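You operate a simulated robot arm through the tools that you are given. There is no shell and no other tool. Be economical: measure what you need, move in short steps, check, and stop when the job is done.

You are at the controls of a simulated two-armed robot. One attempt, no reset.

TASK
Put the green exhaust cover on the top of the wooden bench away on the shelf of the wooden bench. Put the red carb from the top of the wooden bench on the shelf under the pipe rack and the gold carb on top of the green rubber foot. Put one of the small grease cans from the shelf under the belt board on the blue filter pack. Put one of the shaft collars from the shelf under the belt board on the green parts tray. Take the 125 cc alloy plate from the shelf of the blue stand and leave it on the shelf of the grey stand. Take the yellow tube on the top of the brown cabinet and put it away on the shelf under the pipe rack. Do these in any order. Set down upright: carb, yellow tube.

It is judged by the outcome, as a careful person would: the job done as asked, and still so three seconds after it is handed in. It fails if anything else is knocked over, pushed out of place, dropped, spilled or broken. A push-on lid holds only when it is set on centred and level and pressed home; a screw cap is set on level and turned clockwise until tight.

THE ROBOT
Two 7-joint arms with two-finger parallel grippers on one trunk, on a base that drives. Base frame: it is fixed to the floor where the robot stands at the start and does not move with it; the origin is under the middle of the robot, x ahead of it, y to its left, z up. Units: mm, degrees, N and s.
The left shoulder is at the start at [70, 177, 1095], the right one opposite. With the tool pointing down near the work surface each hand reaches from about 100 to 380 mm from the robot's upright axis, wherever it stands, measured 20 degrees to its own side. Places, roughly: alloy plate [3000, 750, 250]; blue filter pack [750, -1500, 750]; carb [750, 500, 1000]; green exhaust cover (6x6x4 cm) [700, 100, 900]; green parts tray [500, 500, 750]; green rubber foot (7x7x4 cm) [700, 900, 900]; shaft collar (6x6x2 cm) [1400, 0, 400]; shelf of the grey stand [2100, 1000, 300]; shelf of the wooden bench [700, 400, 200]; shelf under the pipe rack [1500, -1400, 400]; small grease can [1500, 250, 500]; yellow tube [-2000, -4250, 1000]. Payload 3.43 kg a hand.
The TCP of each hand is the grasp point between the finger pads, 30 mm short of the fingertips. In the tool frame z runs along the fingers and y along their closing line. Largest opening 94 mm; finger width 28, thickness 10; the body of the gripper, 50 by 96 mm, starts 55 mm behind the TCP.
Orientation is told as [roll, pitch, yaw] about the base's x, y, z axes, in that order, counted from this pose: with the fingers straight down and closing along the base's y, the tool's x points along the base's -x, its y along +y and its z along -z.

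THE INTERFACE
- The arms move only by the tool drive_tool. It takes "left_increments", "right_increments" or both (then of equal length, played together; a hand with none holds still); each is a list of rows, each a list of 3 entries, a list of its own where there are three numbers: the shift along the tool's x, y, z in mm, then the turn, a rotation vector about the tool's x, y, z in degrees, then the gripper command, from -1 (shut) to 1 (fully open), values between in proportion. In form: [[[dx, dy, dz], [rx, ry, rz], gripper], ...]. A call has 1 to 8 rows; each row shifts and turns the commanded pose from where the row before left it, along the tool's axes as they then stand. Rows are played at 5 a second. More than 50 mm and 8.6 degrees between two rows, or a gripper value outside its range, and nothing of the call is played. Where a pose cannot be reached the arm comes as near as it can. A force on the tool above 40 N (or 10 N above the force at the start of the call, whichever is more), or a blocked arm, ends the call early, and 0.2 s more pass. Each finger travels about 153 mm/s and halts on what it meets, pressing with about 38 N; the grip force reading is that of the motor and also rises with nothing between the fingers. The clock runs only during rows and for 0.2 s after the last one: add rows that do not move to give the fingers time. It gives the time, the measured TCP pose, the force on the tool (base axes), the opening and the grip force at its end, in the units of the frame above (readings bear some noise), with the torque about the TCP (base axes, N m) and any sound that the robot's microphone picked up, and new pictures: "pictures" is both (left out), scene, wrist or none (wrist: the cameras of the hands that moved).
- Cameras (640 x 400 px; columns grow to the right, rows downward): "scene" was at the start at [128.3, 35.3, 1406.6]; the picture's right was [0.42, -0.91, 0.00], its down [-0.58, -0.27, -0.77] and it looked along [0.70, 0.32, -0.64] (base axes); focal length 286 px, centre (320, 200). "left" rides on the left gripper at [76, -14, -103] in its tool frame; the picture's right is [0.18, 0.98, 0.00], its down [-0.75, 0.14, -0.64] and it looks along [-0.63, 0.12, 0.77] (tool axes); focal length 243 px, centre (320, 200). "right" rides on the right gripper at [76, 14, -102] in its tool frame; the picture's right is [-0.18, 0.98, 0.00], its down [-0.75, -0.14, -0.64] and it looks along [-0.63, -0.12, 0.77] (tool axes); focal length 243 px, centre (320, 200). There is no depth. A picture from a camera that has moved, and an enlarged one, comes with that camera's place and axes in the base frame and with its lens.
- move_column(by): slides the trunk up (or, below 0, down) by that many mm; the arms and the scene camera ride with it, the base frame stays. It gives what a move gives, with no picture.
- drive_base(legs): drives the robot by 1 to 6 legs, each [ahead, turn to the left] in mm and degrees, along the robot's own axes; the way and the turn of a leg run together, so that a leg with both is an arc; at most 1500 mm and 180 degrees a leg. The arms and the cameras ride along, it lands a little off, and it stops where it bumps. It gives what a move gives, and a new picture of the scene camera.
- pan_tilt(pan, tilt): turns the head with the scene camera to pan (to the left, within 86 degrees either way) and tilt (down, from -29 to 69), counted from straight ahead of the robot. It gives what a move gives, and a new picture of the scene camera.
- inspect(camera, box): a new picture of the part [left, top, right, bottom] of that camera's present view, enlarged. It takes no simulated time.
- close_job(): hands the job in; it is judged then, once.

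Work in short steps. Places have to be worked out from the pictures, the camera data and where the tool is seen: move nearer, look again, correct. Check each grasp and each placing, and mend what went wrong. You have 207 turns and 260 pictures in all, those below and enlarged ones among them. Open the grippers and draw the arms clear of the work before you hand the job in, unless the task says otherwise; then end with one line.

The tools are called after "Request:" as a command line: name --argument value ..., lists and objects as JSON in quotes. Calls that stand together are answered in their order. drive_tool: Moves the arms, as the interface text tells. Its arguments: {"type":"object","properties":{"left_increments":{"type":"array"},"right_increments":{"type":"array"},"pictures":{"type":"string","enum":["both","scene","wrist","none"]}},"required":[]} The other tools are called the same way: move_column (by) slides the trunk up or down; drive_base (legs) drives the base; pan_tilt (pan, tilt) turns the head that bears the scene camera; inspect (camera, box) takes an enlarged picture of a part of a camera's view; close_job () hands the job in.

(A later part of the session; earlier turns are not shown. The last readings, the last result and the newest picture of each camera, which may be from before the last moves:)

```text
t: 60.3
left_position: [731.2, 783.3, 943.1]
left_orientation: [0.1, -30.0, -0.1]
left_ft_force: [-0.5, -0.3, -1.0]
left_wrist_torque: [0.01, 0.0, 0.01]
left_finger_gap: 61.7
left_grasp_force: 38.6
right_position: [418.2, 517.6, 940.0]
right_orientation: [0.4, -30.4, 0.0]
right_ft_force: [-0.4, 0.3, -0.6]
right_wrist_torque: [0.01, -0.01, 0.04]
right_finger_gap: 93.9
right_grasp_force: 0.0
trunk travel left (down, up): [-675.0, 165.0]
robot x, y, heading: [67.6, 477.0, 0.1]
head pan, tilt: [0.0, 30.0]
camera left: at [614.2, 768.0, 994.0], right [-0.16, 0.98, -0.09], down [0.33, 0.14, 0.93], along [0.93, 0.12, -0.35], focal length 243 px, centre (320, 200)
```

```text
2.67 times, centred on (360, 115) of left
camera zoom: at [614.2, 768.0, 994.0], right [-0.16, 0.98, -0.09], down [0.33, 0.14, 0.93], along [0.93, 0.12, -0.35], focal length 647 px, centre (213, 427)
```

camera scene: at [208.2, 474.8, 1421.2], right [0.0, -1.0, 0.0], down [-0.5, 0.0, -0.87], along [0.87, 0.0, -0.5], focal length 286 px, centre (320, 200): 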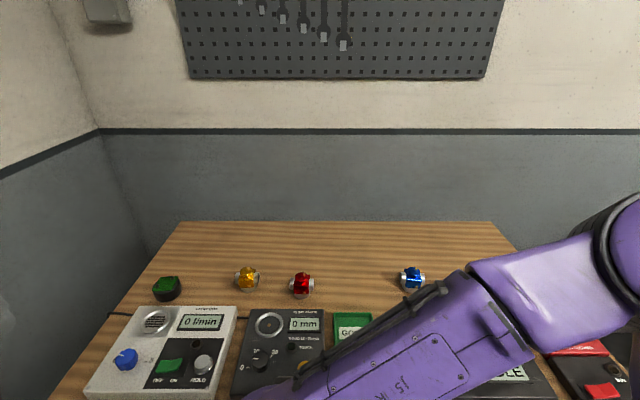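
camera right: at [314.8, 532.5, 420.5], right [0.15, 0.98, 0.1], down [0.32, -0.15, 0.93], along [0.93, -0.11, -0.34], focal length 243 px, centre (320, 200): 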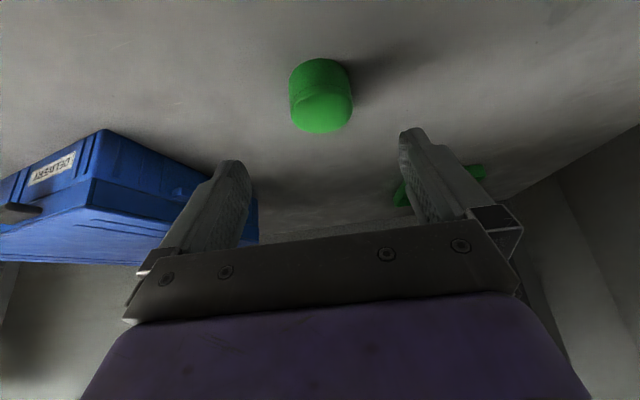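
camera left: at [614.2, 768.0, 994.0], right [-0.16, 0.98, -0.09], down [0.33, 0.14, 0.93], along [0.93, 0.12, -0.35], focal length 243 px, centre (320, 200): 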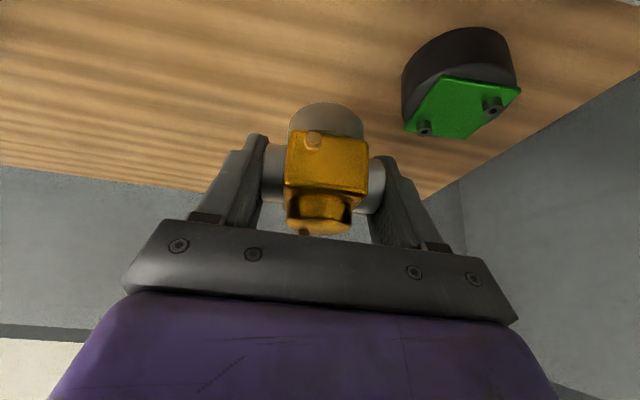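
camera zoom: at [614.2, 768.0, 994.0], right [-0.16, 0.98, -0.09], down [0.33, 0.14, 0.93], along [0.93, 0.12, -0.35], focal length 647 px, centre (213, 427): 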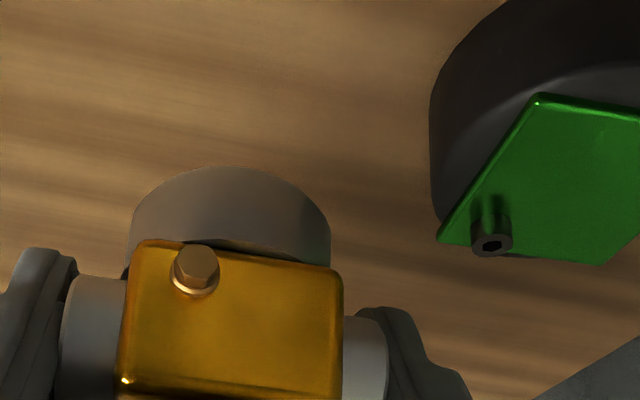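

The foot carries a plate with two protruding bolts on one diagonal; the cup must sit beside them. I measure closely from both cameras.

Request:
inspect --camera "scene" --box '[136, 264, 200, 304]'

Request:
inspect --camera "left" --box '[376, 15, 560, 145]'

```text
10.00 times, centred on (168, 284) of scene
camera zoom: at [209.0, 474.2, 1421.1], right [0.0, -1.0, 0.0], down [-0.5, 0.0, -0.87], along [0.87, 0.0, -0.5], focal length 2863 px, centre (1840, -640)
```

zoom: 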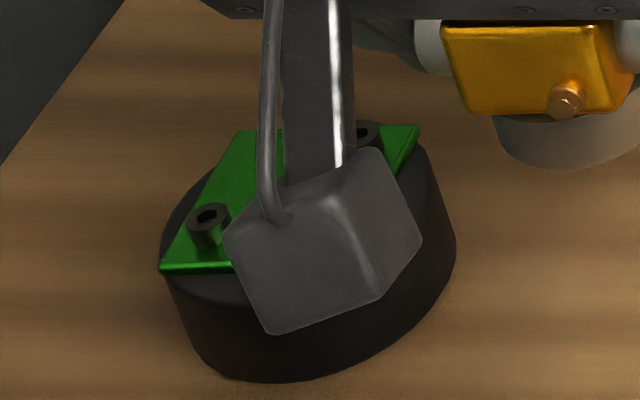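

```text
3.08 times, centred on (468, 80) of left
camera zoom: at [614.2, 768.0, 994.0], right [-0.16, 0.98, -0.09], down [0.33, 0.14, 0.93], along [0.93, 0.12, -0.35], focal length 746 px, centre (-135, 569)
```

zoom: 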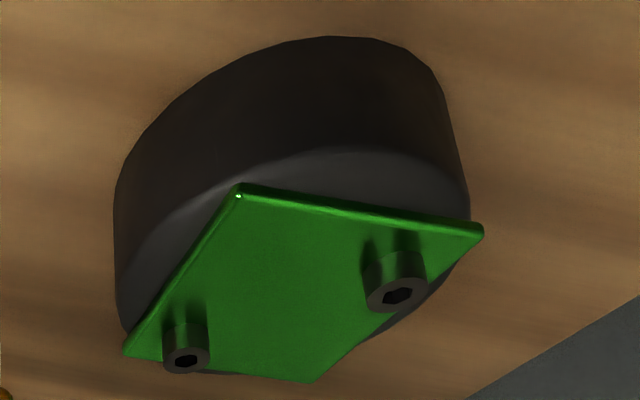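

Plate centre (721, 859), bolts at (734, 846) and (707, 871), heads about z 893. The cup covers both heads if centred, so I carry it centred over them and lower to just above.

Request:
drive_tool --left_increments '[[[4, 38, -7], [0, 0, 0], -1], [[4, 38, -7], [0, 0, 0], -1], [[0, 0, 0], [0, 0, 0], -1], [[4, 0, 7], [0, 0, 0], -1], [[2, 0, 3.5], [0, 0, 0], -1], [[0, 0, 0], [0, 0, 0], -1]]' --pictures "wrist"

Request:
inspect --camera "left" --box '[220, 50, 440, 190]'

```text
t: 61.7
left_position: [717.0, 858.9, 938.1]
left_orientation: [0.0, -30.0, -0.2]
left_ft_force: [0.4, 0.0, -1.4]
left_wrist_torque: [0.02, -0.04, 0.01]
left_finger_gap: 61.7
left_grasp_force: 37.9
right_position: [417.9, 518.2, 940.2]
right_orientation: [0.5, -30.5, 0.1]
right_ft_force: [-0.4, -0.4, -0.5]
right_wrist_torque: [0.04, 0.01, 0.05]
right_finger_gap: 94.2
right_grasp_force: 0.0
trunk travel left (down, up): [-675.0, 165.0]
robot x, y, heading: [65.3, 474.3, 0.2]
head pan, tilt: [0.0, 30.0]
camera left: at [600.8, 843.7, 989.6], right [-0.16, 0.98, -0.09], down [0.33, 0.14, 0.93], along [0.93, 0.12, -0.35], focal length 243 px, centre (320, 200)
```

left: 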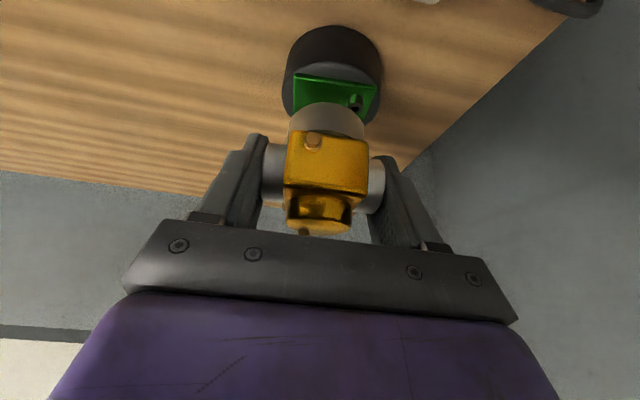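

```text
2.86 times, centred on (330, 120) of left
camera zoom: at [600.8, 843.7, 989.6], right [-0.16, 0.98, -0.09], down [0.33, 0.14, 0.93], along [0.93, 0.12, -0.35], focal length 693 px, centre (291, 429)
```

zoom: 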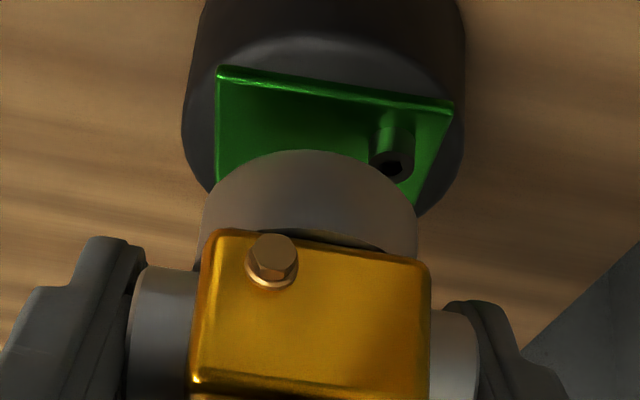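

Cup centre (721, 858) matches the bolts' midpoint (720, 858). I lower in 2–3 mm steps.

Request:
drive_tool --left_increments '[[[1.5, 0, 2.6], [0, 0, 0], -1], [[1, 0, 1.7], [0, 0, 0], -1], [[0, 0, 0], [0, 0, 0], -1]]' --pictures "none"

```text
t: 62.5
left_position: [717.6, 859.6, 933.1]
left_orientation: [0.1, -30.1, -0.1]
left_ft_force: [0.3, 0.0, -1.7]
left_wrist_torque: [-0.03, 0.0, 0.0]
left_finger_gap: 61.7
left_grasp_force: 38.2
right_position: [417.6, 519.2, 938.6]
right_orientation: [0.4, -30.4, 0.1]
right_ft_force: [0.2, 0.5, -0.1]
right_wrist_torque: [0.0, -0.02, 0.04]
right_finger_gap: 94.0
right_grasp_force: 0.1
trunk travel left (down, up): [-675.0, 165.0]
robot x, y, heading: [66.5, 471.7, 0.4]
head pan, tilt: [0.0, 30.0]
```

No contact yet; 2 mm more at a time.

Request:
drive_tool --left_increments '[[[1, 0, 1.7], [0, 0, 0], -1], [[0, 0, 0], [0, 0, 0], -1]]' --pictures "none"

Request:
drive_tool --left_increments '[[[1, 0, 1.7], [0, 0, 0], -1], [[0, 0, 0], [0, 0, 0], -1]]' --pictures "none"

```text
t: 63.1
left_position: [717.6, 859.0, 930.4]
left_orientation: [0.1, -30.1, -0.1]
left_ft_force: [-0.2, 0.2, -2.8]
left_wrist_torque: [-0.02, 0.02, -0.04]
left_finger_gap: 61.6
left_grasp_force: 37.8
right_position: [417.7, 518.6, 940.3]
right_orientation: [0.3, -30.5, 0.2]
right_ft_force: [-1.1, -0.5, -0.6]
right_wrist_torque: [-0.02, -0.02, 0.02]
right_finger_gap: 93.9
right_grasp_force: 0.0
trunk travel left (down, up): [-675.0, 165.0]
robot x, y, heading: [67.3, 474.4, -0.3]
head pan, tilt: [0.0, 30.0]
```

```text
t: 63.7
left_position: [717.5, 859.9, 928.2]
left_orientation: [0.1, -30.1, -0.1]
left_ft_force: [0.4, 0.5, -1.7]
left_wrist_torque: [0.02, -0.02, -0.03]
left_finger_gap: 61.6
left_grasp_force: 38.1
right_position: [417.3, 519.1, 940.6]
right_orientation: [0.5, -30.6, 0.1]
right_ft_force: [0.1, -0.8, 0.6]
right_wrist_torque: [0.0, 0.02, -0.02]
right_finger_gap: 94.1
right_grasp_force: 0.0
trunk travel left (down, up): [-675.0, 165.0]
robot x, y, heading: [68.4, 477.3, -0.1]
head pan, tilt: [0.0, 30.0]
```

Still free; continue down gently.

Request:
drive_tool --left_increments '[[[1, 0, 1.7], [0, 0, 0], -1], [[0, 0, 0], [0, 0, 0], -1]]' --pictures "none"

Request:
drive_tool --left_increments '[[[1, 0, 1.7], [0, 0, 0], -1], [[0, 0, 0], [0, 0, 0], -1]]' --pictures "none"

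Request:
inspect --camera "left" --box '[220, 50, 440, 190]'

```text
t: 64.3
left_position: [718.0, 860.1, 926.4]
left_orientation: [0.0, -30.0, -0.1]
left_ft_force: [1.0, 0.8, -1.2]
left_wrist_torque: [0.04, -0.01, 0.02]
left_finger_gap: 61.7
left_grasp_force: 38.2
right_position: [418.6, 519.4, 939.9]
right_orientation: [0.5, -30.4, 0.1]
right_ft_force: [-1.0, 0.0, -0.4]
right_wrist_torque: [-0.03, 0.02, 0.0]
right_finger_gap: 93.9
right_grasp_force: 0.0
trunk travel left (down, up): [-675.0, 165.0]
robot x, y, heading: [68.8, 472.5, 0.1]
head pan, tilt: [0.0, 30.0]
```

```text
t: 64.9
left_position: [717.6, 859.9, 925.1]
left_orientation: [0.2, -30.1, -0.1]
left_ft_force: [0.1, -0.2, -1.5]
left_wrist_torque: [-0.03, -0.02, 0.02]
left_finger_gap: 61.7
left_grasp_force: 37.9
right_position: [418.3, 519.4, 939.4]
right_orientation: [0.4, -30.5, 0.2]
right_ft_force: [-0.3, 0.3, 0.4]
right_wrist_torque: [0.02, 0.02, -0.01]
right_finger_gap: 94.0
right_grasp_force: 0.0
trunk travel left (down, up): [-675.0, 165.0]
robot x, y, heading: [67.6, 476.0, 0.0]
head pan, tilt: [0.0, 30.0]
```

```text
2.86 times, centred on (330, 120) of left
camera zoom: at [601.3, 844.3, 976.2], right [-0.16, 0.98, -0.09], down [0.33, 0.14, 0.93], along [0.93, 0.12, -0.35], focal length 693 px, centre (291, 429)
```

zoom: 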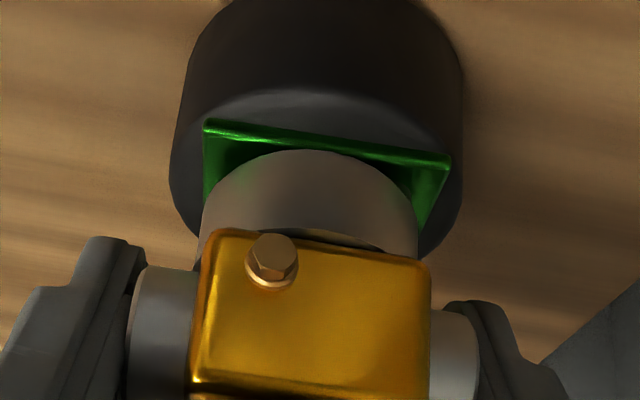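

Bolt head now hidden by the cup and no contact force; the cup's underside is close to the plate. Continue.

Request:
drive_tool --left_increments '[[[1, 0, 1.7], [0, 0, 0], -1], [[0, 0, 0], [0, 0, 0], -1]]' --pictures "none"

Request:
drive_tool --left_increments '[[[1, 0, 1.7], [0, 0, 0], -1], [[0, 0, 0], [0, 0, 0], -1]]' --pictures "none"

```text
t: 65.5
left_position: [717.8, 859.2, 923.2]
left_orientation: [0.1, -30.1, 0.1]
left_ft_force: [0.4, 0.3, -2.7]
left_wrist_torque: [-0.04, -0.04, 0.04]
left_finger_gap: 61.6
left_grasp_force: 38.0
right_position: [418.5, 517.7, 939.7]
right_orientation: [0.3, -30.5, 0.1]
right_ft_force: [-0.2, -0.4, -0.6]
right_wrist_torque: [-0.02, 0.01, 0.02]
right_finger_gap: 94.1
right_grasp_force: 0.1
trunk travel left (down, up): [-675.0, 165.0]
robot x, y, heading: [66.2, 475.7, -0.1]
head pan, tilt: [0.0, 30.0]
```

```text
t: 66.1
left_position: [716.1, 860.2, 921.4]
left_orientation: [0.2, -30.0, 0.0]
left_ft_force: [-0.1, 0.3, -1.0]
left_wrist_torque: [0.02, -0.01, 0.02]
left_finger_gap: 61.7
left_grasp_force: 37.9
right_position: [418.2, 519.1, 939.5]
right_orientation: [0.4, -30.5, 0.1]
right_ft_force: [0.2, 0.4, 0.5]
right_wrist_torque: [0.01, -0.01, 0.02]
right_finger_gap: 94.2
right_grasp_force: 0.2
trunk travel left (down, up): [-675.0, 165.0]
robot x, y, heading: [68.6, 473.2, -0.0]
head pan, tilt: [0.0, 30.0]
```

Still no contact; continue.

Request:
drive_tool --left_increments '[[[1, 0, 1.7], [0, 0, 0], -1], [[0, 0, 0], [0, 0, 0], -1]]' --pictures "none"

Request:
drive_tool --left_increments '[[[1, 0, 1.7], [0, 0, 0], -1], [[0, 0, 0], [0, 0, 0], -1]]' --pictures "wrist"

Request:
inspect --camera "left" --box '[220, 50, 440, 190]'

```text
t: 66.7
left_position: [717.2, 859.7, 920.8]
left_orientation: [0.0, -30.3, 0.1]
left_ft_force: [1.9, 2.5, 6.8]
left_wrist_torque: [0.24, -0.04, -0.08]
left_finger_gap: 61.5
left_grasp_force: 37.7
right_position: [417.6, 518.9, 939.9]
right_orientation: [0.3, -30.5, 0.1]
right_ft_force: [-0.1, 0.3, 0.2]
right_wrist_torque: [0.0, 0.0, 0.0]
right_finger_gap: 93.9
right_grasp_force: 0.0
trunk travel left (down, up): [-675.0, 165.0]
robot x, y, heading: [63.5, 476.1, 0.0]
head pan, tilt: [0.0, 30.0]
```

```text
t: 67.3
left_position: [717.0, 860.1, 921.0]
left_orientation: [0.1, -30.6, 0.1]
left_ft_force: [6.7, 5.2, 20.8]
left_wrist_torque: [0.28, 0.03, -0.04]
left_finger_gap: 61.5
left_grasp_force: 38.0
right_position: [416.5, 517.8, 940.9]
right_orientation: [0.4, -30.6, 0.0]
right_ft_force: [-1.1, -0.3, -0.7]
right_wrist_torque: [0.02, 0.03, 0.01]
right_finger_gap: 93.8
right_grasp_force: 0.1
trunk travel left (down, up): [-675.0, 165.0]
robot x, y, heading: [69.7, 477.6, -0.2]
head pan, tilt: [0.0, 30.0]
camera left: at [600.1, 843.9, 971.4], right [-0.16, 0.98, -0.09], down [0.32, 0.14, 0.94], along [0.93, 0.12, -0.34], focal length 243 px, centre (320, 200)
```

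left: 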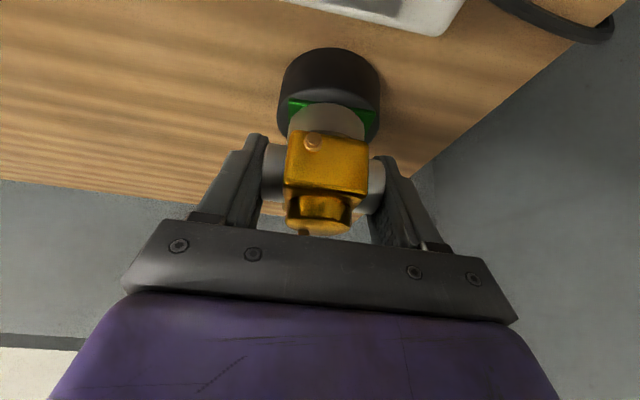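

```text
2.86 times, centred on (330, 120) of left
camera zoom: at [600.1, 843.9, 971.4], right [-0.16, 0.98, -0.09], down [0.32, 0.14, 0.94], along [0.93, 0.12, -0.34], focal length 693 px, centre (291, 429)
```

zoom: 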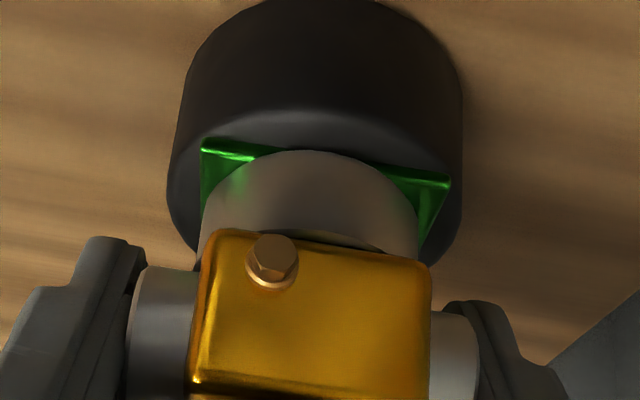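

Contact at TCP z≈921. I take off the excess push, then open slowly and look.

Request:
drive_tool --left_increments '[[[-1, 0, -1.7], [0, 0, 0], -1], [[0, 0, 0], [0, 0, 0], 0.45], [[0, 0, 0], [0, 0, 0], 0.6], [[0, 0, 0], [0, 0, 0], 1], [[0, 0, 0], [0, 0, 0], 1]]' --pictures "wrist"

```text
t: 68.5
left_position: [716.5, 859.4, 919.9]
left_orientation: [0.1, -30.1, -0.1]
left_ft_force: [0.1, 0.0, -0.1]
left_wrist_torque: [0.01, -0.02, 0.02]
left_finger_gap: 94.4
left_grasp_force: 0.1
right_position: [417.8, 518.3, 939.2]
right_orientation: [0.4, -30.6, 0.0]
right_ft_force: [0.3, 0.1, 0.1]
right_wrist_torque: [-0.02, -0.03, 0.0]
right_finger_gap: 94.2
right_grasp_force: 0.0
trunk travel left (down, up): [-675.0, 165.0]
robot x, y, heading: [68.0, 475.4, 0.1]
head pan, tilt: [0.0, 30.0]
camera left: at [600.4, 844.5, 970.7], right [-0.16, 0.98, -0.09], down [0.33, 0.14, 0.93], along [0.93, 0.12, -0.35], focal length 243 px, centre (320, 200)
```

left: 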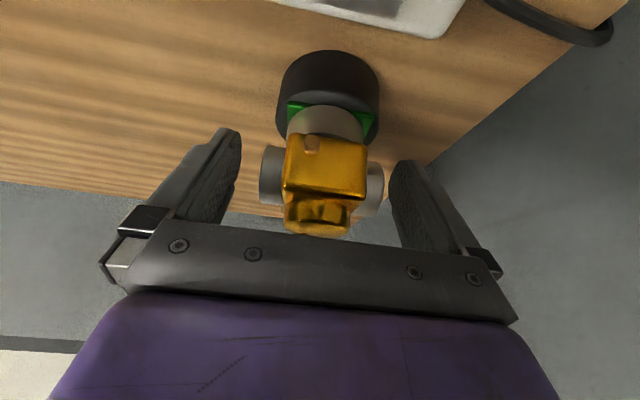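

The carb stays put. I withdraw along the tool axis and check.

Request:
drive_tool --left_increments '[[[0, 0, -30], [0, 0, 0], 1], [[0, 0, -40], [0, 0, 0], 1], [[0, -25, -35], [0, 0, 0], 1], [[0, 0, 0], [0, 0, 0], 1]]' --pictures "wrist"

Request:
inspect --camera "left" --box '[260, 20, 440, 150]'

```text
t: 69.5
left_position: [665.8, 835.2, 1008.8]
left_orientation: [0.1, -30.0, 0.1]
left_ft_force: [0.5, 0.8, -0.4]
left_wrist_torque: [-0.02, 0.0, -0.02]
left_finger_gap: 94.2
left_grasp_force: 0.0
right_position: [418.2, 520.7, 939.4]
right_orientation: [0.2, -30.6, 0.1]
right_ft_force: [-0.6, 0.6, -0.3]
right_wrist_torque: [0.01, 0.02, -0.04]
right_finger_gap: 94.0
right_grasp_force: 0.1
trunk travel left (down, up): [-675.0, 165.0]
robot x, y, heading: [67.8, 473.4, 0.0]
head pan, tilt: [0.0, 30.0]
camera left: at [548.4, 819.7, 1060.3], right [-0.16, 0.98, -0.09], down [0.33, 0.14, 0.93], along [0.93, 0.12, -0.35], focal length 243 px, centre (320, 200)
```

left: 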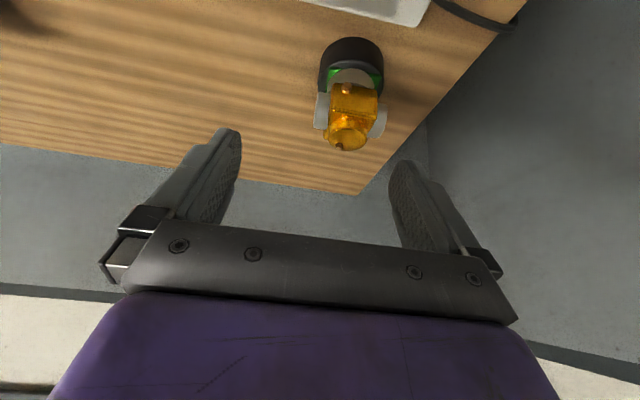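

```text
3.08 times, centred on (350, 85) of left
camera zoom: at [548.4, 819.7, 1060.3], right [-0.16, 0.98, -0.09], down [0.33, 0.14, 0.93], along [0.93, 0.12, -0.35], focal length 746 px, centre (228, 554)
```

zoom: 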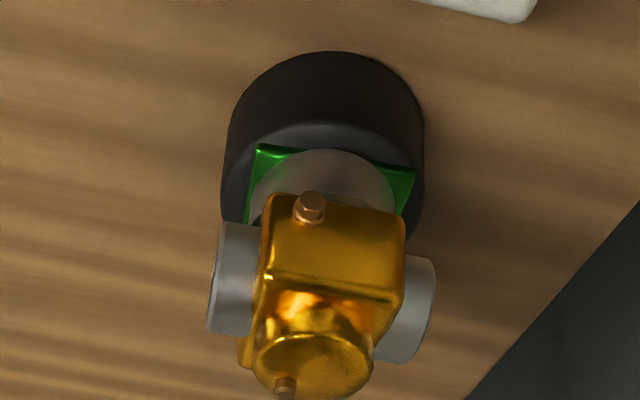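

Gold carb looks upright on the foot. Next the red carb: left hand draws back, right hand rises and goes toward it.

Request:
drive_tool --left_increments '[[[40, 0, -23], [0, 0, 0], 1], [[40, 0, -23], [0, 0, 0], 1], [[40, 0, -23], [0, 0, 0], 1], [[40, 0, -23], [0, 0, 0], 1], [[40, 0, -23], [0, 0, 0], 1], [[0, 0, 0], [0, 0, 0], 1], [[0, 0, 0], [0, 0, 0], 1]]' --right_increments '[[[-20, 0, -35], [0, 0, 0], 1], [[-38, 0, 22], [0, 0, 0], 1], [[-38, 0, 22], [0, 0, 0], 1], [[-38, 0, 22], [0, 0, 0], 1], [[-38, 0, 22], [0, 0, 0], 1], [[-38, 0, 22], [0, 0, 0], 1], [[0, 0, 0], [0, 0, 0], 1]]' --pictures "both"

Request:
inspect --camera "scene" --box '[130, 240, 226, 300]'

```text
t: 71.1
left_position: [441.4, 851.0, 989.3]
left_orientation: [-1.0, -30.3, 0.5]
left_ft_force: [0.2, 0.2, 0.4]
left_wrist_torque: [-0.01, 0.0, 0.01]
left_finger_gap: 94.1
left_grasp_force: 0.0
left hand out of reach, approached as far as the arm can: row 2, 5
right_position: [636.8, 519.8, 980.9]
right_orientation: [0.3, -30.5, 0.0]
right_ft_force: [0.8, 0.8, 0.3]
right_wrist_torque: [-0.05, -0.02, 0.0]
right_finger_gap: 93.9
right_grasp_force: 0.0
trunk travel left (down, up): [-675.0, 165.0]
robot x, y, heading: [68.2, 473.4, -0.2]
head pan, tilt: [0.0, 30.0]
camera scene: at [207.2, 475.4, 1421.3], right [0.0, -1.0, 0.0], down [-0.5, 0.0, -0.87], along [0.87, 0.0, -0.5], focal length 286 px, centre (320, 200)
camera right: at [518.9, 532.5, 1029.5], right [0.15, 0.98, 0.1], down [0.32, -0.14, 0.94], along [0.93, -0.11, -0.34], focal length 243 px, centre (320, 200)
camera left: at [325.0, 835.6, 1039.6], right [-0.16, 0.98, -0.11], down [0.33, 0.16, 0.93], along [0.93, 0.12, -0.35], focal length 243 px, centre (320, 200)
```

scene: 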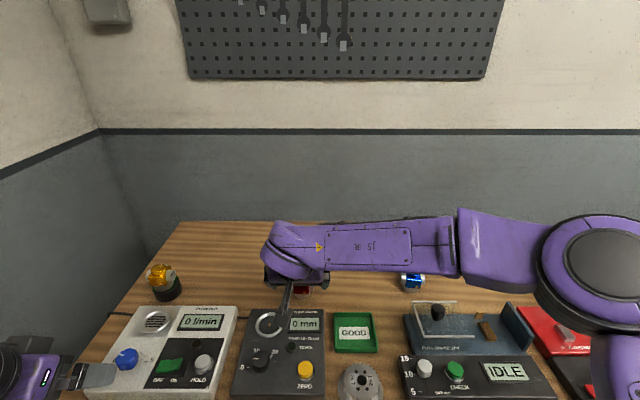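
right: 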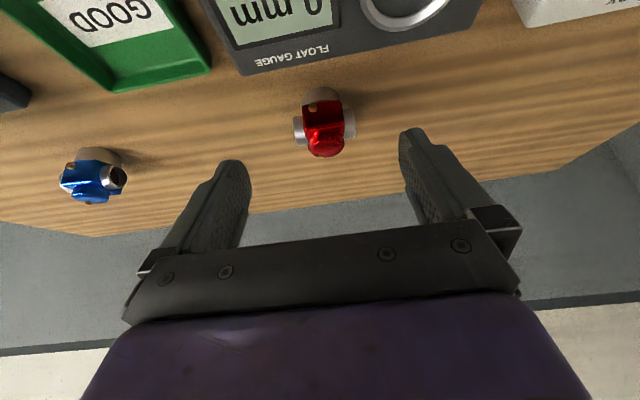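
left: 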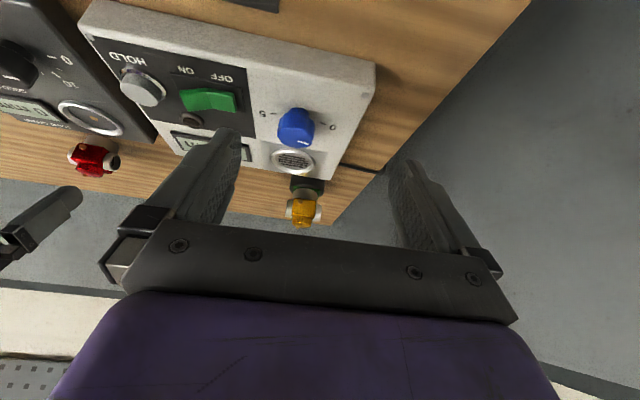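

```text
6.67 times, centred on (178, 270) of scene
camera zoom: at [207.2, 475.4, 1421.3], right [0.0, -1.0, 0.0], down [-0.5, 0.0, -0.87], along [0.87, 0.0, -0.5], focal length 1908 px, centre (1267, -267)
```

zoom: 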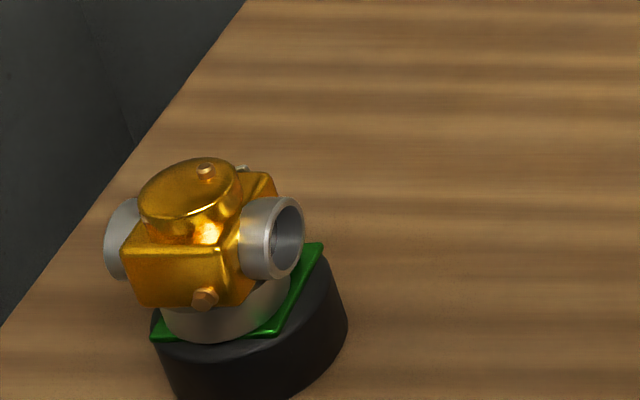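

Gold carb sits level. Red carb reads (720, 522, 875); I advance and grip it.

Request:
drive_tool --right_increments '[[[-12, 1, 31], [0, 0, 0], 1], [[-12, 1, 31], [0, 0, 0], 1], [[0, 0, 31], [0, 0, 0], 1], [[0, 0, 31], [0, 0, 0], 1], [[0, 0, 0], [0, 0, 0], 1], [[0, 0, 0], [0, 0, 0], -1], [[0, 0, 0], [0, 0, 0], -1], [[0, 0, 0], [0, 0, 0], -1]]' --pictures "wrist"

```text
t: 72.9
left_position: [442.9, 850.0, 988.3]
left_orientation: [-0.9, -30.2, 0.6]
left_ft_force: [-0.3, -0.1, -0.3]
left_wrist_torque: [-0.03, 0.01, 0.0]
left_finger_gap: 93.8
left_grasp_force: 0.0
right_position: [720.3, 523.4, 887.8]
right_orientation: [0.4, -30.5, 0.1]
right_ft_force: [-1.2, -0.5, 0.4]
right_wrist_torque: [0.04, 0.01, -0.02]
right_finger_gap: 62.2
right_grasp_force: 38.2
trunk travel left (down, up): [-675.0, 165.0]
robot x, y, heading: [66.8, 476.0, -0.1]
head pan, tilt: [0.0, 30.0]
camera right: at [602.1, 535.6, 935.8], right [0.15, 0.98, 0.1], down [0.32, -0.15, 0.93], along [0.93, -0.11, -0.34], focal length 243 px, centre (320, 200)
```

right: 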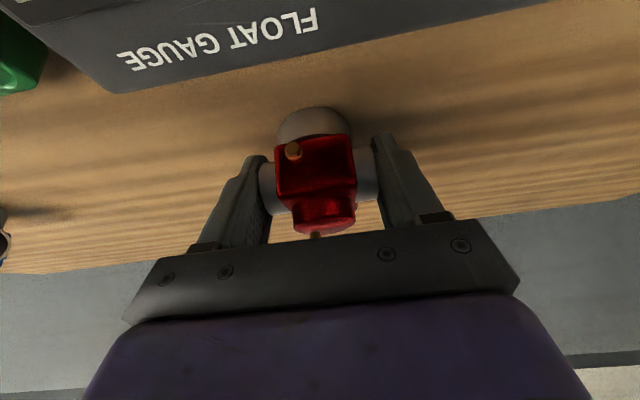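

Red carb gripped (62 mm). I lift it and draw it back over the bench, then back off from the bench.

Request:
drive_tool --right_increments '[[[-24, 0, -42], [0, 0, 0], -1], [[-24, 0, -42], [0, 0, 0], -1], [[-5, 0, -40], [0, 0, 0], -1], [[40, 0, -23], [0, 0, 0], -1], [[40, 0, -23], [0, 0, 0], -1], [[40, 0, -23], [0, 0, 0], -1], [[40, 0, -23], [0, 0, 0], -1]]' --pictures "none"

Request:
drive_base --legs '[[-500, 0], [0, -120]]'

Request:
pan_tilt --pan 0 --tilt 15

```text
t: 74.5
left_position: [441.6, 849.7, 988.5]
left_orientation: [-0.9, -30.2, 0.6]
left_ft_force: [-1.2, -0.3, 0.5]
left_wrist_torque: [-0.02, -0.02, -0.01]
left_finger_gap: 93.8
left_grasp_force: 0.1
right_position: [517.2, 520.1, 1020.3]
right_orientation: [0.4, -30.7, -0.1]
right_ft_force: [0.9, -0.8, -1.1]
right_wrist_torque: [0.03, -0.05, -0.03]
right_finger_gap: 61.8
right_grasp_force: 37.5
trunk travel left (down, up): [-675.0, 165.0]
robot x, y, heading: [65.2, 474.7, -0.1]
head pan, tilt: [0.0, 30.0]
```

```text
t: 82.4
left_position: [-296.5, -38.8, 988.0]
left_orientation: [-0.9, -30.1, -119.9]
left_ft_force: [0.2, -0.2, -0.3]
left_wrist_torque: [-0.02, -0.01, -0.02]
left_finger_gap: 93.9
left_grasp_force: 0.0
right_position: [-619.1, 62.1, 1019.8]
right_orientation: [0.4, -30.6, -120.6]
right_ft_force: [-0.1, 0.5, -2.4]
right_wrist_torque: [-0.02, 0.03, -0.02]
right_finger_gap: 61.9
right_grasp_force: 38.0
trunk travel left (down, up): [-675.0, 165.0]
robot x, y, heading: [-424.4, 475.6, -120.2]
head pan, tilt: [0.0, 30.0]
camera scene: at [-499.6, 353.0, 1421.1], right [-0.86, 0.51, 0.0], down [0.25, 0.43, -0.87], along [-0.44, -0.75, -0.5], focal length 286 px, centre (320, 200)
```

scene: 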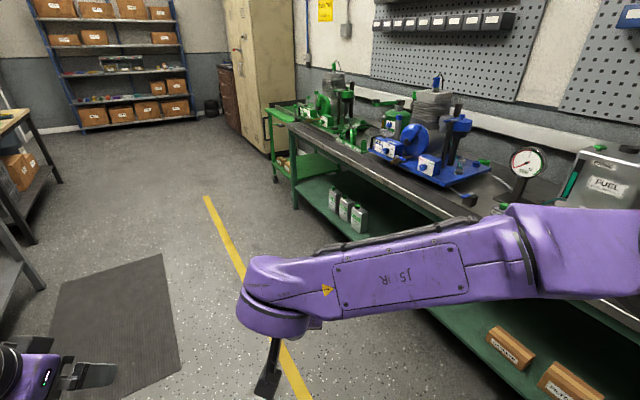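

```text
t: 83.2
left_position: [-296.0, -38.4, 988.3]
left_orientation: [-1.1, -30.1, -119.8]
left_ft_force: [-0.8, -0.1, 1.0]
left_wrist_torque: [0.03, 0.02, 0.0]
left_finger_gap: 94.1
left_grasp_force: 0.0
right_position: [-619.4, 64.0, 1018.9]
right_orientation: [0.4, -30.5, -120.5]
right_ft_force: [-0.2, -0.4, -0.9]
right_wrist_torque: [0.0, 0.04, -0.02]
right_finger_gap: 61.7
right_grasp_force: 38.1
trunk travel left (down, up): [-675.0, 165.0]
robot x, y, heading: [-430.6, 471.1, -120.4]
head pan, tilt: [0.0, 15.0]
camera scene: at [-501.0, 350.4, 1445.3], right [-0.86, 0.51, 0.0], down [0.13, 0.22, -0.97], along [-0.49, -0.83, -0.26], focal length 286 px, centre (320, 200)
```

scene: 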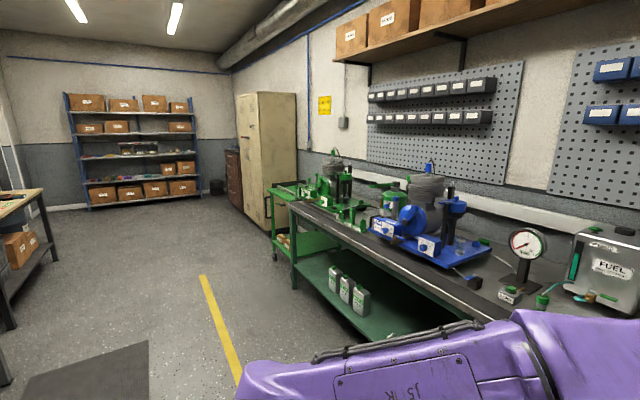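

The green bench lies along the west wall, with the locker and brown cabinet farther down. The corridor between x≈-1400 and 500 is clear, so I drive down it.

Request:
drive_base --legs '[[0, 26], [1500, 0], [1500, 0], [1200, 0]]'

Request:
pan_tilt --pan -70 --tilt 20

Request:
pan_tilt --pan 70 --tilt 15

```text
t: 104.8
left_position: [-435.4, -4144.9, 988.0]
left_orientation: [-1.0, -30.1, -93.9]
left_ft_force: [-0.1, 0.5, 0.0]
left_wrist_torque: [0.02, 0.0, 0.01]
left_finger_gap: 93.9
left_grasp_force: 0.1
right_position: [-770.8, -4195.2, 1018.6]
right_orientation: [0.4, -30.4, -94.6]
right_ft_force: [-0.5, -0.1, -1.3]
right_wrist_torque: [0.03, -0.01, -0.06]
right_finger_gap: 61.7
right_grasp_force: 37.4
trunk travel left (down, up): [-675.0, 165.0]
robot x, y, heading: [-779.6, -3740.9, -94.6]
head pan, tilt: [0.0, 15.0]
camera scene: at [-789.9, -3885.0, 1445.4], right [-1.0, 0.08, 0.0], down [0.02, 0.26, -0.97], along [-0.08, -0.96, -0.26], focal length 286 px, centre (320, 200)
```

scene: 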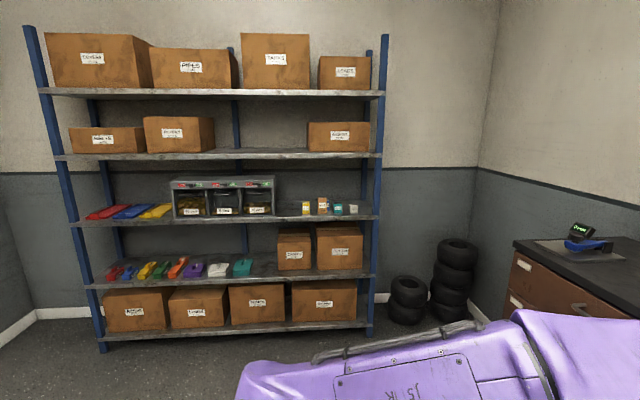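

```text
t: 106.2
left_position: [-436.9, -4145.1, 987.8]
left_orientation: [-1.1, -30.2, -93.8]
left_ft_force: [0.2, 0.0, 0.6]
left_wrist_torque: [-0.02, -0.02, 0.0]
left_finger_gap: 94.0
left_grasp_force: 0.3
right_position: [-770.3, -4195.4, 1018.1]
right_orientation: [0.4, -30.6, -94.6]
right_ft_force: [-0.6, 0.6, -2.4]
right_wrist_torque: [-0.01, 0.01, 0.03]
right_finger_gap: 61.7
right_grasp_force: 38.3
trunk travel left (down, up): [-675.0, 165.0]
robot x, y, heading: [-782.5, -3740.1, -94.8]
head pan, tilt: [-70.0, 20.0]
camera scene: at [-872.2, -3816.8, 1437.2], right [-0.27, 0.96, 0.0], down [0.33, 0.09, -0.94], along [-0.91, -0.25, -0.34], focal length 286 px, centre (320, 200)
```

scene: 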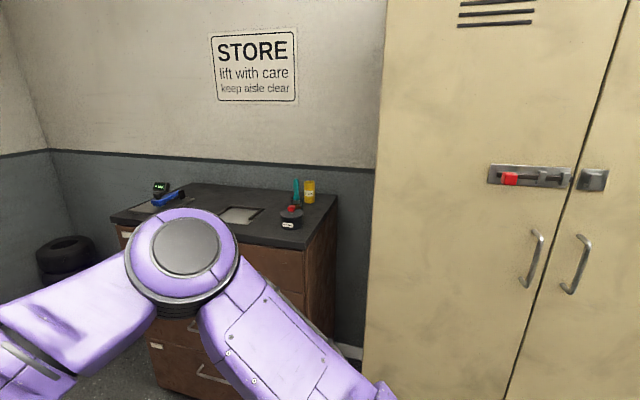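

```text
t: 108.4
left_position: [-435.8, -4143.8, 986.7]
left_orientation: [-1.2, -30.1, -93.8]
left_ft_force: [-0.3, -1.2, -0.7]
left_wrist_torque: [0.0, 0.0, 0.01]
left_finger_gap: 93.8
left_grasp_force: 0.0
right_position: [-770.9, -4196.2, 1018.1]
right_orientation: [0.4, -30.4, -94.5]
right_ft_force: [0.8, -0.3, -1.6]
right_wrist_torque: [0.03, -0.03, 0.03]
right_finger_gap: 61.9
right_grasp_force: 38.6
trunk travel left (down, up): [-675.0, 165.0]
robot x, y, heading: [-778.6, -3743.3, -94.6]
head pan, tilt: [70.0, 15.0]
camera scene: at [-697.5, -3830.9, 1445.3], right [-0.42, -0.91, 0.0], down [-0.24, 0.11, -0.97], along [0.88, -0.4, -0.26], focal length 286 px, centre (320, 200)
```

scene: 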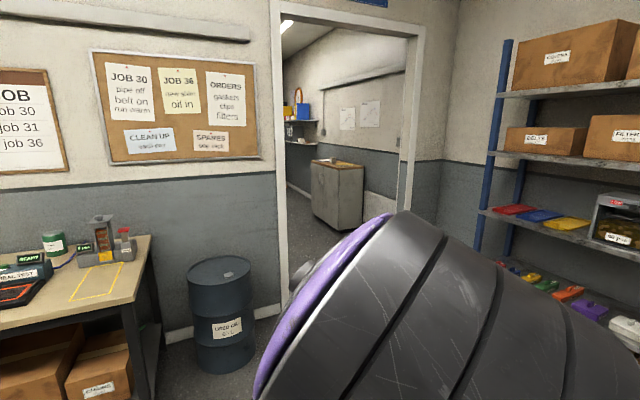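

The yellow tube stands on the near-right part of the brown cabinet; the door is at about y -4450…-5600 in the east wall. I drive to face the cabinet.

Request:
drive_base --legs '[[480, 0], [0, -85.4], [200, 0]]'

Request:
pan_tilt --pan 0 --tilt 30

```text
t: 116.1
left_position: [-1397.3, -4586.8, 988.1]
left_orientation: [-1.2, -30.1, -179.6]
left_ft_force: [-0.2, 0.3, -0.3]
left_wrist_torque: [0.03, 0.02, -0.01]
left_finger_gap: 94.3
left_grasp_force: 0.1
right_position: [-1471.6, -4257.3, 1018.1]
right_orientation: [0.4, -30.5, 179.6]
right_ft_force: [-0.2, -1.2, -1.9]
right_wrist_torque: [-0.04, -0.05, -0.05]
right_finger_gap: 62.0
right_grasp_force: 37.6
trunk travel left (down, up): [-675.0, 165.0]
robot x, y, heading: [-1020.0, -4215.6, 179.5]
head pan, tilt: [70.0, 15.0]
camera scene: at [-1101.2, -4303.2, 1445.4], right [-0.94, 0.35, 0.0], down [0.09, 0.24, -0.97], along [-0.34, -0.91, -0.26], focal length 286 px, centre (320, 200)
```

scene: 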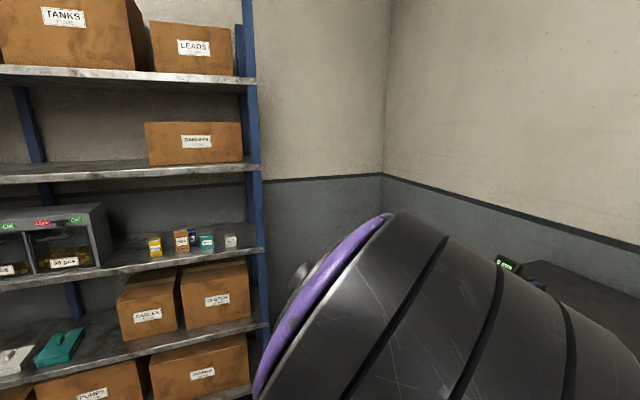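

```text
t: 117.5
left_position: [-1398.4, -4587.6, 987.5]
left_orientation: [-1.2, -30.2, -179.7]
left_ft_force: [-0.4, -0.6, 0.2]
left_wrist_torque: [0.01, -0.03, 0.01]
left_finger_gap: 94.0
left_grasp_force: 0.2
right_position: [-1473.0, -4258.0, 1018.7]
right_orientation: [0.3, -30.6, 179.7]
right_ft_force: [-0.3, -0.2, -1.4]
right_wrist_torque: [-0.01, -0.03, 0.02]
right_finger_gap: 61.7
right_grasp_force: 38.3
trunk travel left (down, up): [-675.0, 165.0]
robot x, y, heading: [-1019.0, -4215.6, 179.7]
head pan, tilt: [0.0, 30.0]
camera scene: at [-1159.2, -4215.3, 1421.2], right [0.01, 1.0, 0.0], down [0.5, 0.0, -0.87], along [-0.87, 0.0, -0.5], focal length 286 px, centre (320, 200)
```

scene: 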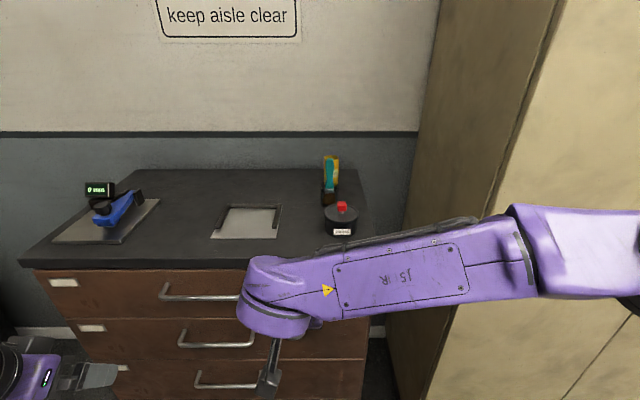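

Request:
inspect --camera "scene" --box '[280, 140, 392, 250]'

```text
3.64 times, centred on (336, 195) of scene
camera zoom: at [-1159.2, -4215.3, 1421.2], right [0.01, 1.0, 0.0], down [0.5, 0.0, -0.87], along [-0.87, 0.0, -0.5], focal length 1041 px, centre (262, 218)
```

zoom: 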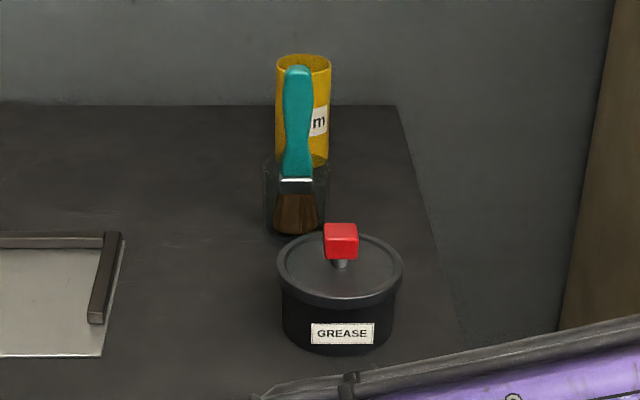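

Tube: about (-1990, -4180), standing z≈985–1096 behind a brush jar; locker front and cabinet front near x=-1640. I raise the trunk, tuck the right hand back, and go nearer.

Request:
move_column --by 140

Request:
drive_tool --right_increments '[[[20, -40, -12], [0, 0, 0], -1], [[20, -40, -12], [0, 0, 0], -1], [[20, -40, -12], [0, 0, 0], -1], [[20, -40, -12], [0, 0, 0], -1], [[20, 0, -12], [0, 0, 0], -1]]' --pictures "none"

Request:
drive_base --legs '[[300, 0], [0, -30]]'

```text
t: 119.2
left_position: [-1396.6, -4588.2, 1127.9]
left_orientation: [-1.2, -30.1, -179.6]
left_ft_force: [-0.1, -0.1, -0.1]
left_wrist_torque: [-0.02, 0.0, 0.02]
left_finger_gap: 94.0
left_grasp_force: 0.1
right_position: [-1471.8, -4257.3, 1158.8]
right_orientation: [0.4, -30.5, 179.6]
right_ft_force: [-1.0, -0.2, -1.5]
right_wrist_torque: [-0.02, -0.01, 0.0]
right_finger_gap: 61.7
right_grasp_force: 38.8
trunk travel left (down, up): [-815.0, 25.0]
robot x, y, heading: [-1017.0, -4213.2, 179.7]
head pan, tilt: [0.0, 30.0]
```

```text
t: 120.4
left_position: [-1397.9, -4589.0, 1126.6]
left_orientation: [-1.3, -30.1, -179.6]
left_ft_force: [0.8, 0.2, 0.3]
left_wrist_torque: [0.05, -0.02, 0.0]
left_finger_gap: 94.0
left_grasp_force: 0.0
right_position: [-1372.5, -4110.6, 1166.8]
right_orientation: [0.2, -30.4, 179.7]
right_ft_force: [-0.5, -0.1, -0.5]
right_wrist_torque: [0.0, 0.01, -0.01]
right_finger_gap: 62.2
right_grasp_force: 37.9
right hand out of reach, approached as far as the arm can: row 4, 5
trunk travel left (down, up): [-815.0, 25.0]
robot x, y, heading: [-1019.2, -4214.8, 179.3]
head pan, tilt: [0.0, 30.0]
```

```text
t: 123.9
left_position: [-1829.5, -4346.9, 1126.1]
left_orientation: [-1.3, -30.0, 150.4]
left_ft_force: [0.4, 0.0, 0.3]
left_wrist_torque: [0.0, -0.01, 0.04]
left_finger_gap: 94.1
left_grasp_force: 0.1
right_position: [-1570.7, -3945.6, 1168.0]
right_orientation: [0.3, -30.5, 149.7]
right_ft_force: [-0.5, 0.4, -1.4]
right_wrist_torque: [-0.02, 0.04, 0.0]
right_finger_gap: 62.1
right_grasp_force: 38.1
trunk travel left (down, up): [-815.0, 25.0]
robot x, y, heading: [-1314.7, -4213.3, 149.7]
head pan, tilt: [0.0, 30.0]
camera scene: at [-1437.9, -4142.9, 1561.1], right [0.51, 0.86, 0.0], down [0.43, -0.25, -0.87], along [-0.75, 0.44, -0.5], focal length 286 px, centre (320, 200)
```

scene: 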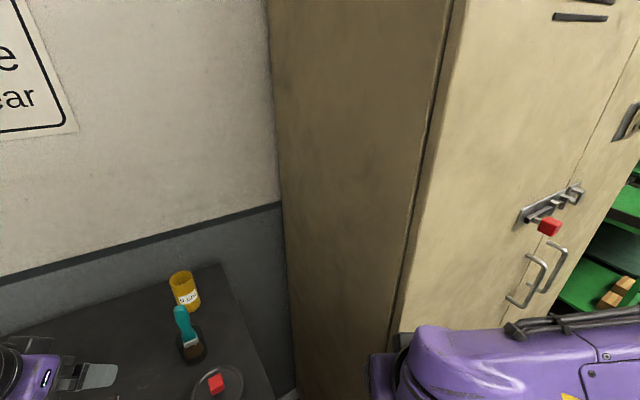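

The tube top is near (-2017, -4176, 1086); the brush stands 68 mm right of the hand's approach plane. I move the left hand forward then right to a pre-grasp pose.

Request:
drive_tool --left_increments '[[[-44, 0, 19], [0, 0, 0], 1], [[-44, 0, 19], [0, 0, 0], 1], [[-44, 0, 20], [0, 0, 0], 1], [[-43, 0, 20], [0, 0, 0], 1], [[0, -28, 0], [0, 0, 0], 1], [[0, -27, 0], [0, 0, 0], 1], [[0, 0, 0], [0, 0, 0], 1]]' --pictures "wrist"

```text
t: 125.5
left_position: [-1968.2, -4202.9, 1146.6]
left_orientation: [-1.3, -30.0, 150.5]
left_ft_force: [0.5, 0.2, 0.1]
left_wrist_torque: [0.03, -0.01, -0.05]
left_finger_gap: 94.0
left_grasp_force: 0.0
right_position: [-1571.5, -3946.4, 1166.8]
right_orientation: [0.3, -30.3, 149.8]
right_ft_force: [-0.2, -0.6, -1.6]
right_wrist_torque: [0.03, -0.01, -0.02]
right_finger_gap: 61.9
right_grasp_force: 38.4
trunk travel left (down, up): [-815.0, 25.0]
robot x, y, heading: [-1317.5, -4217.3, 149.4]
head pan, tilt: [0.0, 30.0]
camera left: at [-1859.5, -4251.8, 1198.3], right [-0.35, -0.93, -0.11], down [-0.37, 0.03, 0.93], along [-0.86, 0.37, -0.35], focal length 243 px, centre (320, 200)
```

left: 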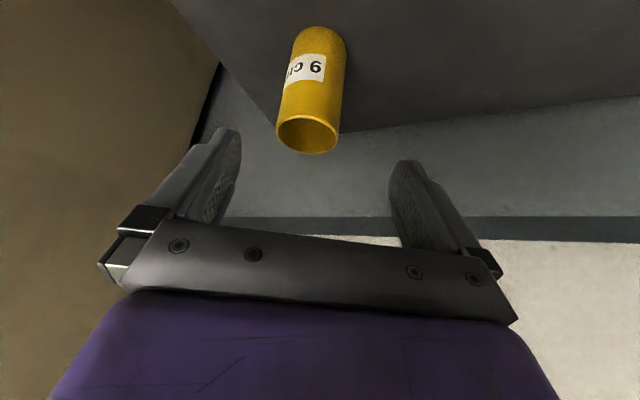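

Tube centre reads (-1999, -4176), z 988–1086. I go down onto it and grip.

Request:
drive_tool --left_increments '[[[14, -8, 5], [0, 0, 0], 1], [[0, 0, 35], [0, 0, 0], 1], [[0, 0, 35], [0, 0, 0], 1], [[0, 0, 30], [0, 0, 0], 1], [[0, 0, 0], [0, 0, 0], 1], [[0, 0, 0], [0, 0, 0], -1], [[0, 0, 0], [0, 0, 0], -1], [[0, 0, 0], [0, 0, 0], -1]]' --pictures "wrist"

```text
t: 127.3
left_position: [-1997.1, -4174.9, 1048.9]
left_orientation: [-1.1, -30.0, 150.5]
left_ft_force: [-0.4, 1.0, -0.6]
left_wrist_torque: [-0.06, 0.04, 0.0]
left_finger_gap: 51.0
left_grasp_force: 38.3
right_position: [-1570.7, -3946.5, 1166.8]
right_orientation: [0.3, -30.3, 149.7]
right_ft_force: [0.6, -0.1, -2.6]
right_wrist_torque: [0.0, 0.03, 0.01]
right_finger_gap: 61.7
right_grasp_force: 37.8
trunk travel left (down, up): [-815.0, 25.0]
robot x, y, heading: [-1314.3, -4214.1, 149.6]
head pan, tilt: [0.0, 30.0]
camera left: at [-1887.9, -4223.2, 1100.8], right [-0.35, -0.93, -0.11], down [-0.37, 0.03, 0.93], along [-0.86, 0.37, -0.35], focal length 243 px, centre (320, 200)
```

left: 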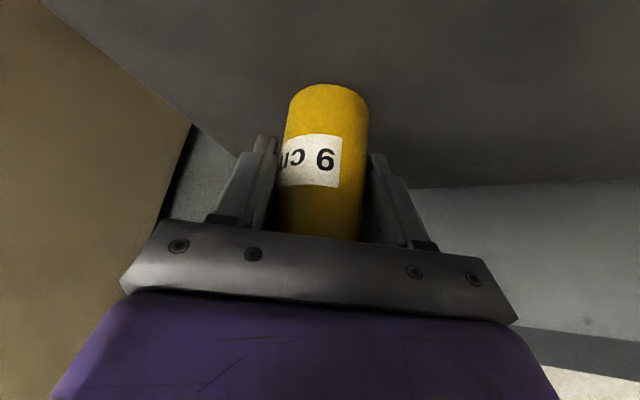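

Tube gripped (51 mm). I lift it 200 mm clear of the brush and bring it back.

Request:
drive_tool --left_increments '[[[-24, 0, -43], [0, 0, 0], -1], [[-24, 0, -43], [0, 0, 0], -1], [[-24, 0, -43], [0, 0, 0], -1], [[-24, 0, -43], [0, 0, 0], -1], [[40, 10, -23], [0, 0, 0], -1], [[40, 10, -23], [0, 0, 0], -1], [[40, 10, -23], [0, 0, 0], -1], [[40, 0, -23], [0, 0, 0], -1]]' --pictures "wrist"

```text
t: 129.1
left_position: [-1901.5, -4313.6, 1229.2]
left_orientation: [-2.5, -30.1, 151.1]
left_ft_force: [-0.1, -0.6, -1.9]
left_wrist_torque: [0.04, -0.02, 0.0]
left_finger_gap: 50.8
left_grasp_force: 37.8
left hand out of reach, approached as far as the arm can: row 7, 8
right_position: [-1571.1, -3949.5, 1167.9]
right_orientation: [0.1, -30.3, 149.7]
right_ft_force: [0.4, -1.0, -1.5]
right_wrist_torque: [0.02, -0.01, -0.03]
right_finger_gap: 62.0
right_grasp_force: 38.0
trunk travel left (down, up): [-815.0, 25.0]
robot x, y, heading: [-1315.0, -4213.1, 149.6]
head pan, tilt: [0.0, 30.0]
camera left: at [-1792.8, -4363.1, 1280.3], right [-0.35, -0.93, -0.13], down [-0.37, 0.01, 0.93], along [-0.86, 0.38, -0.35], focal length 243 px, centre (320, 200)
```

left: 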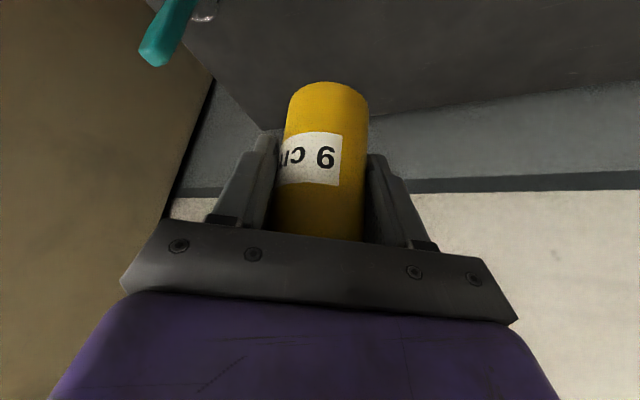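

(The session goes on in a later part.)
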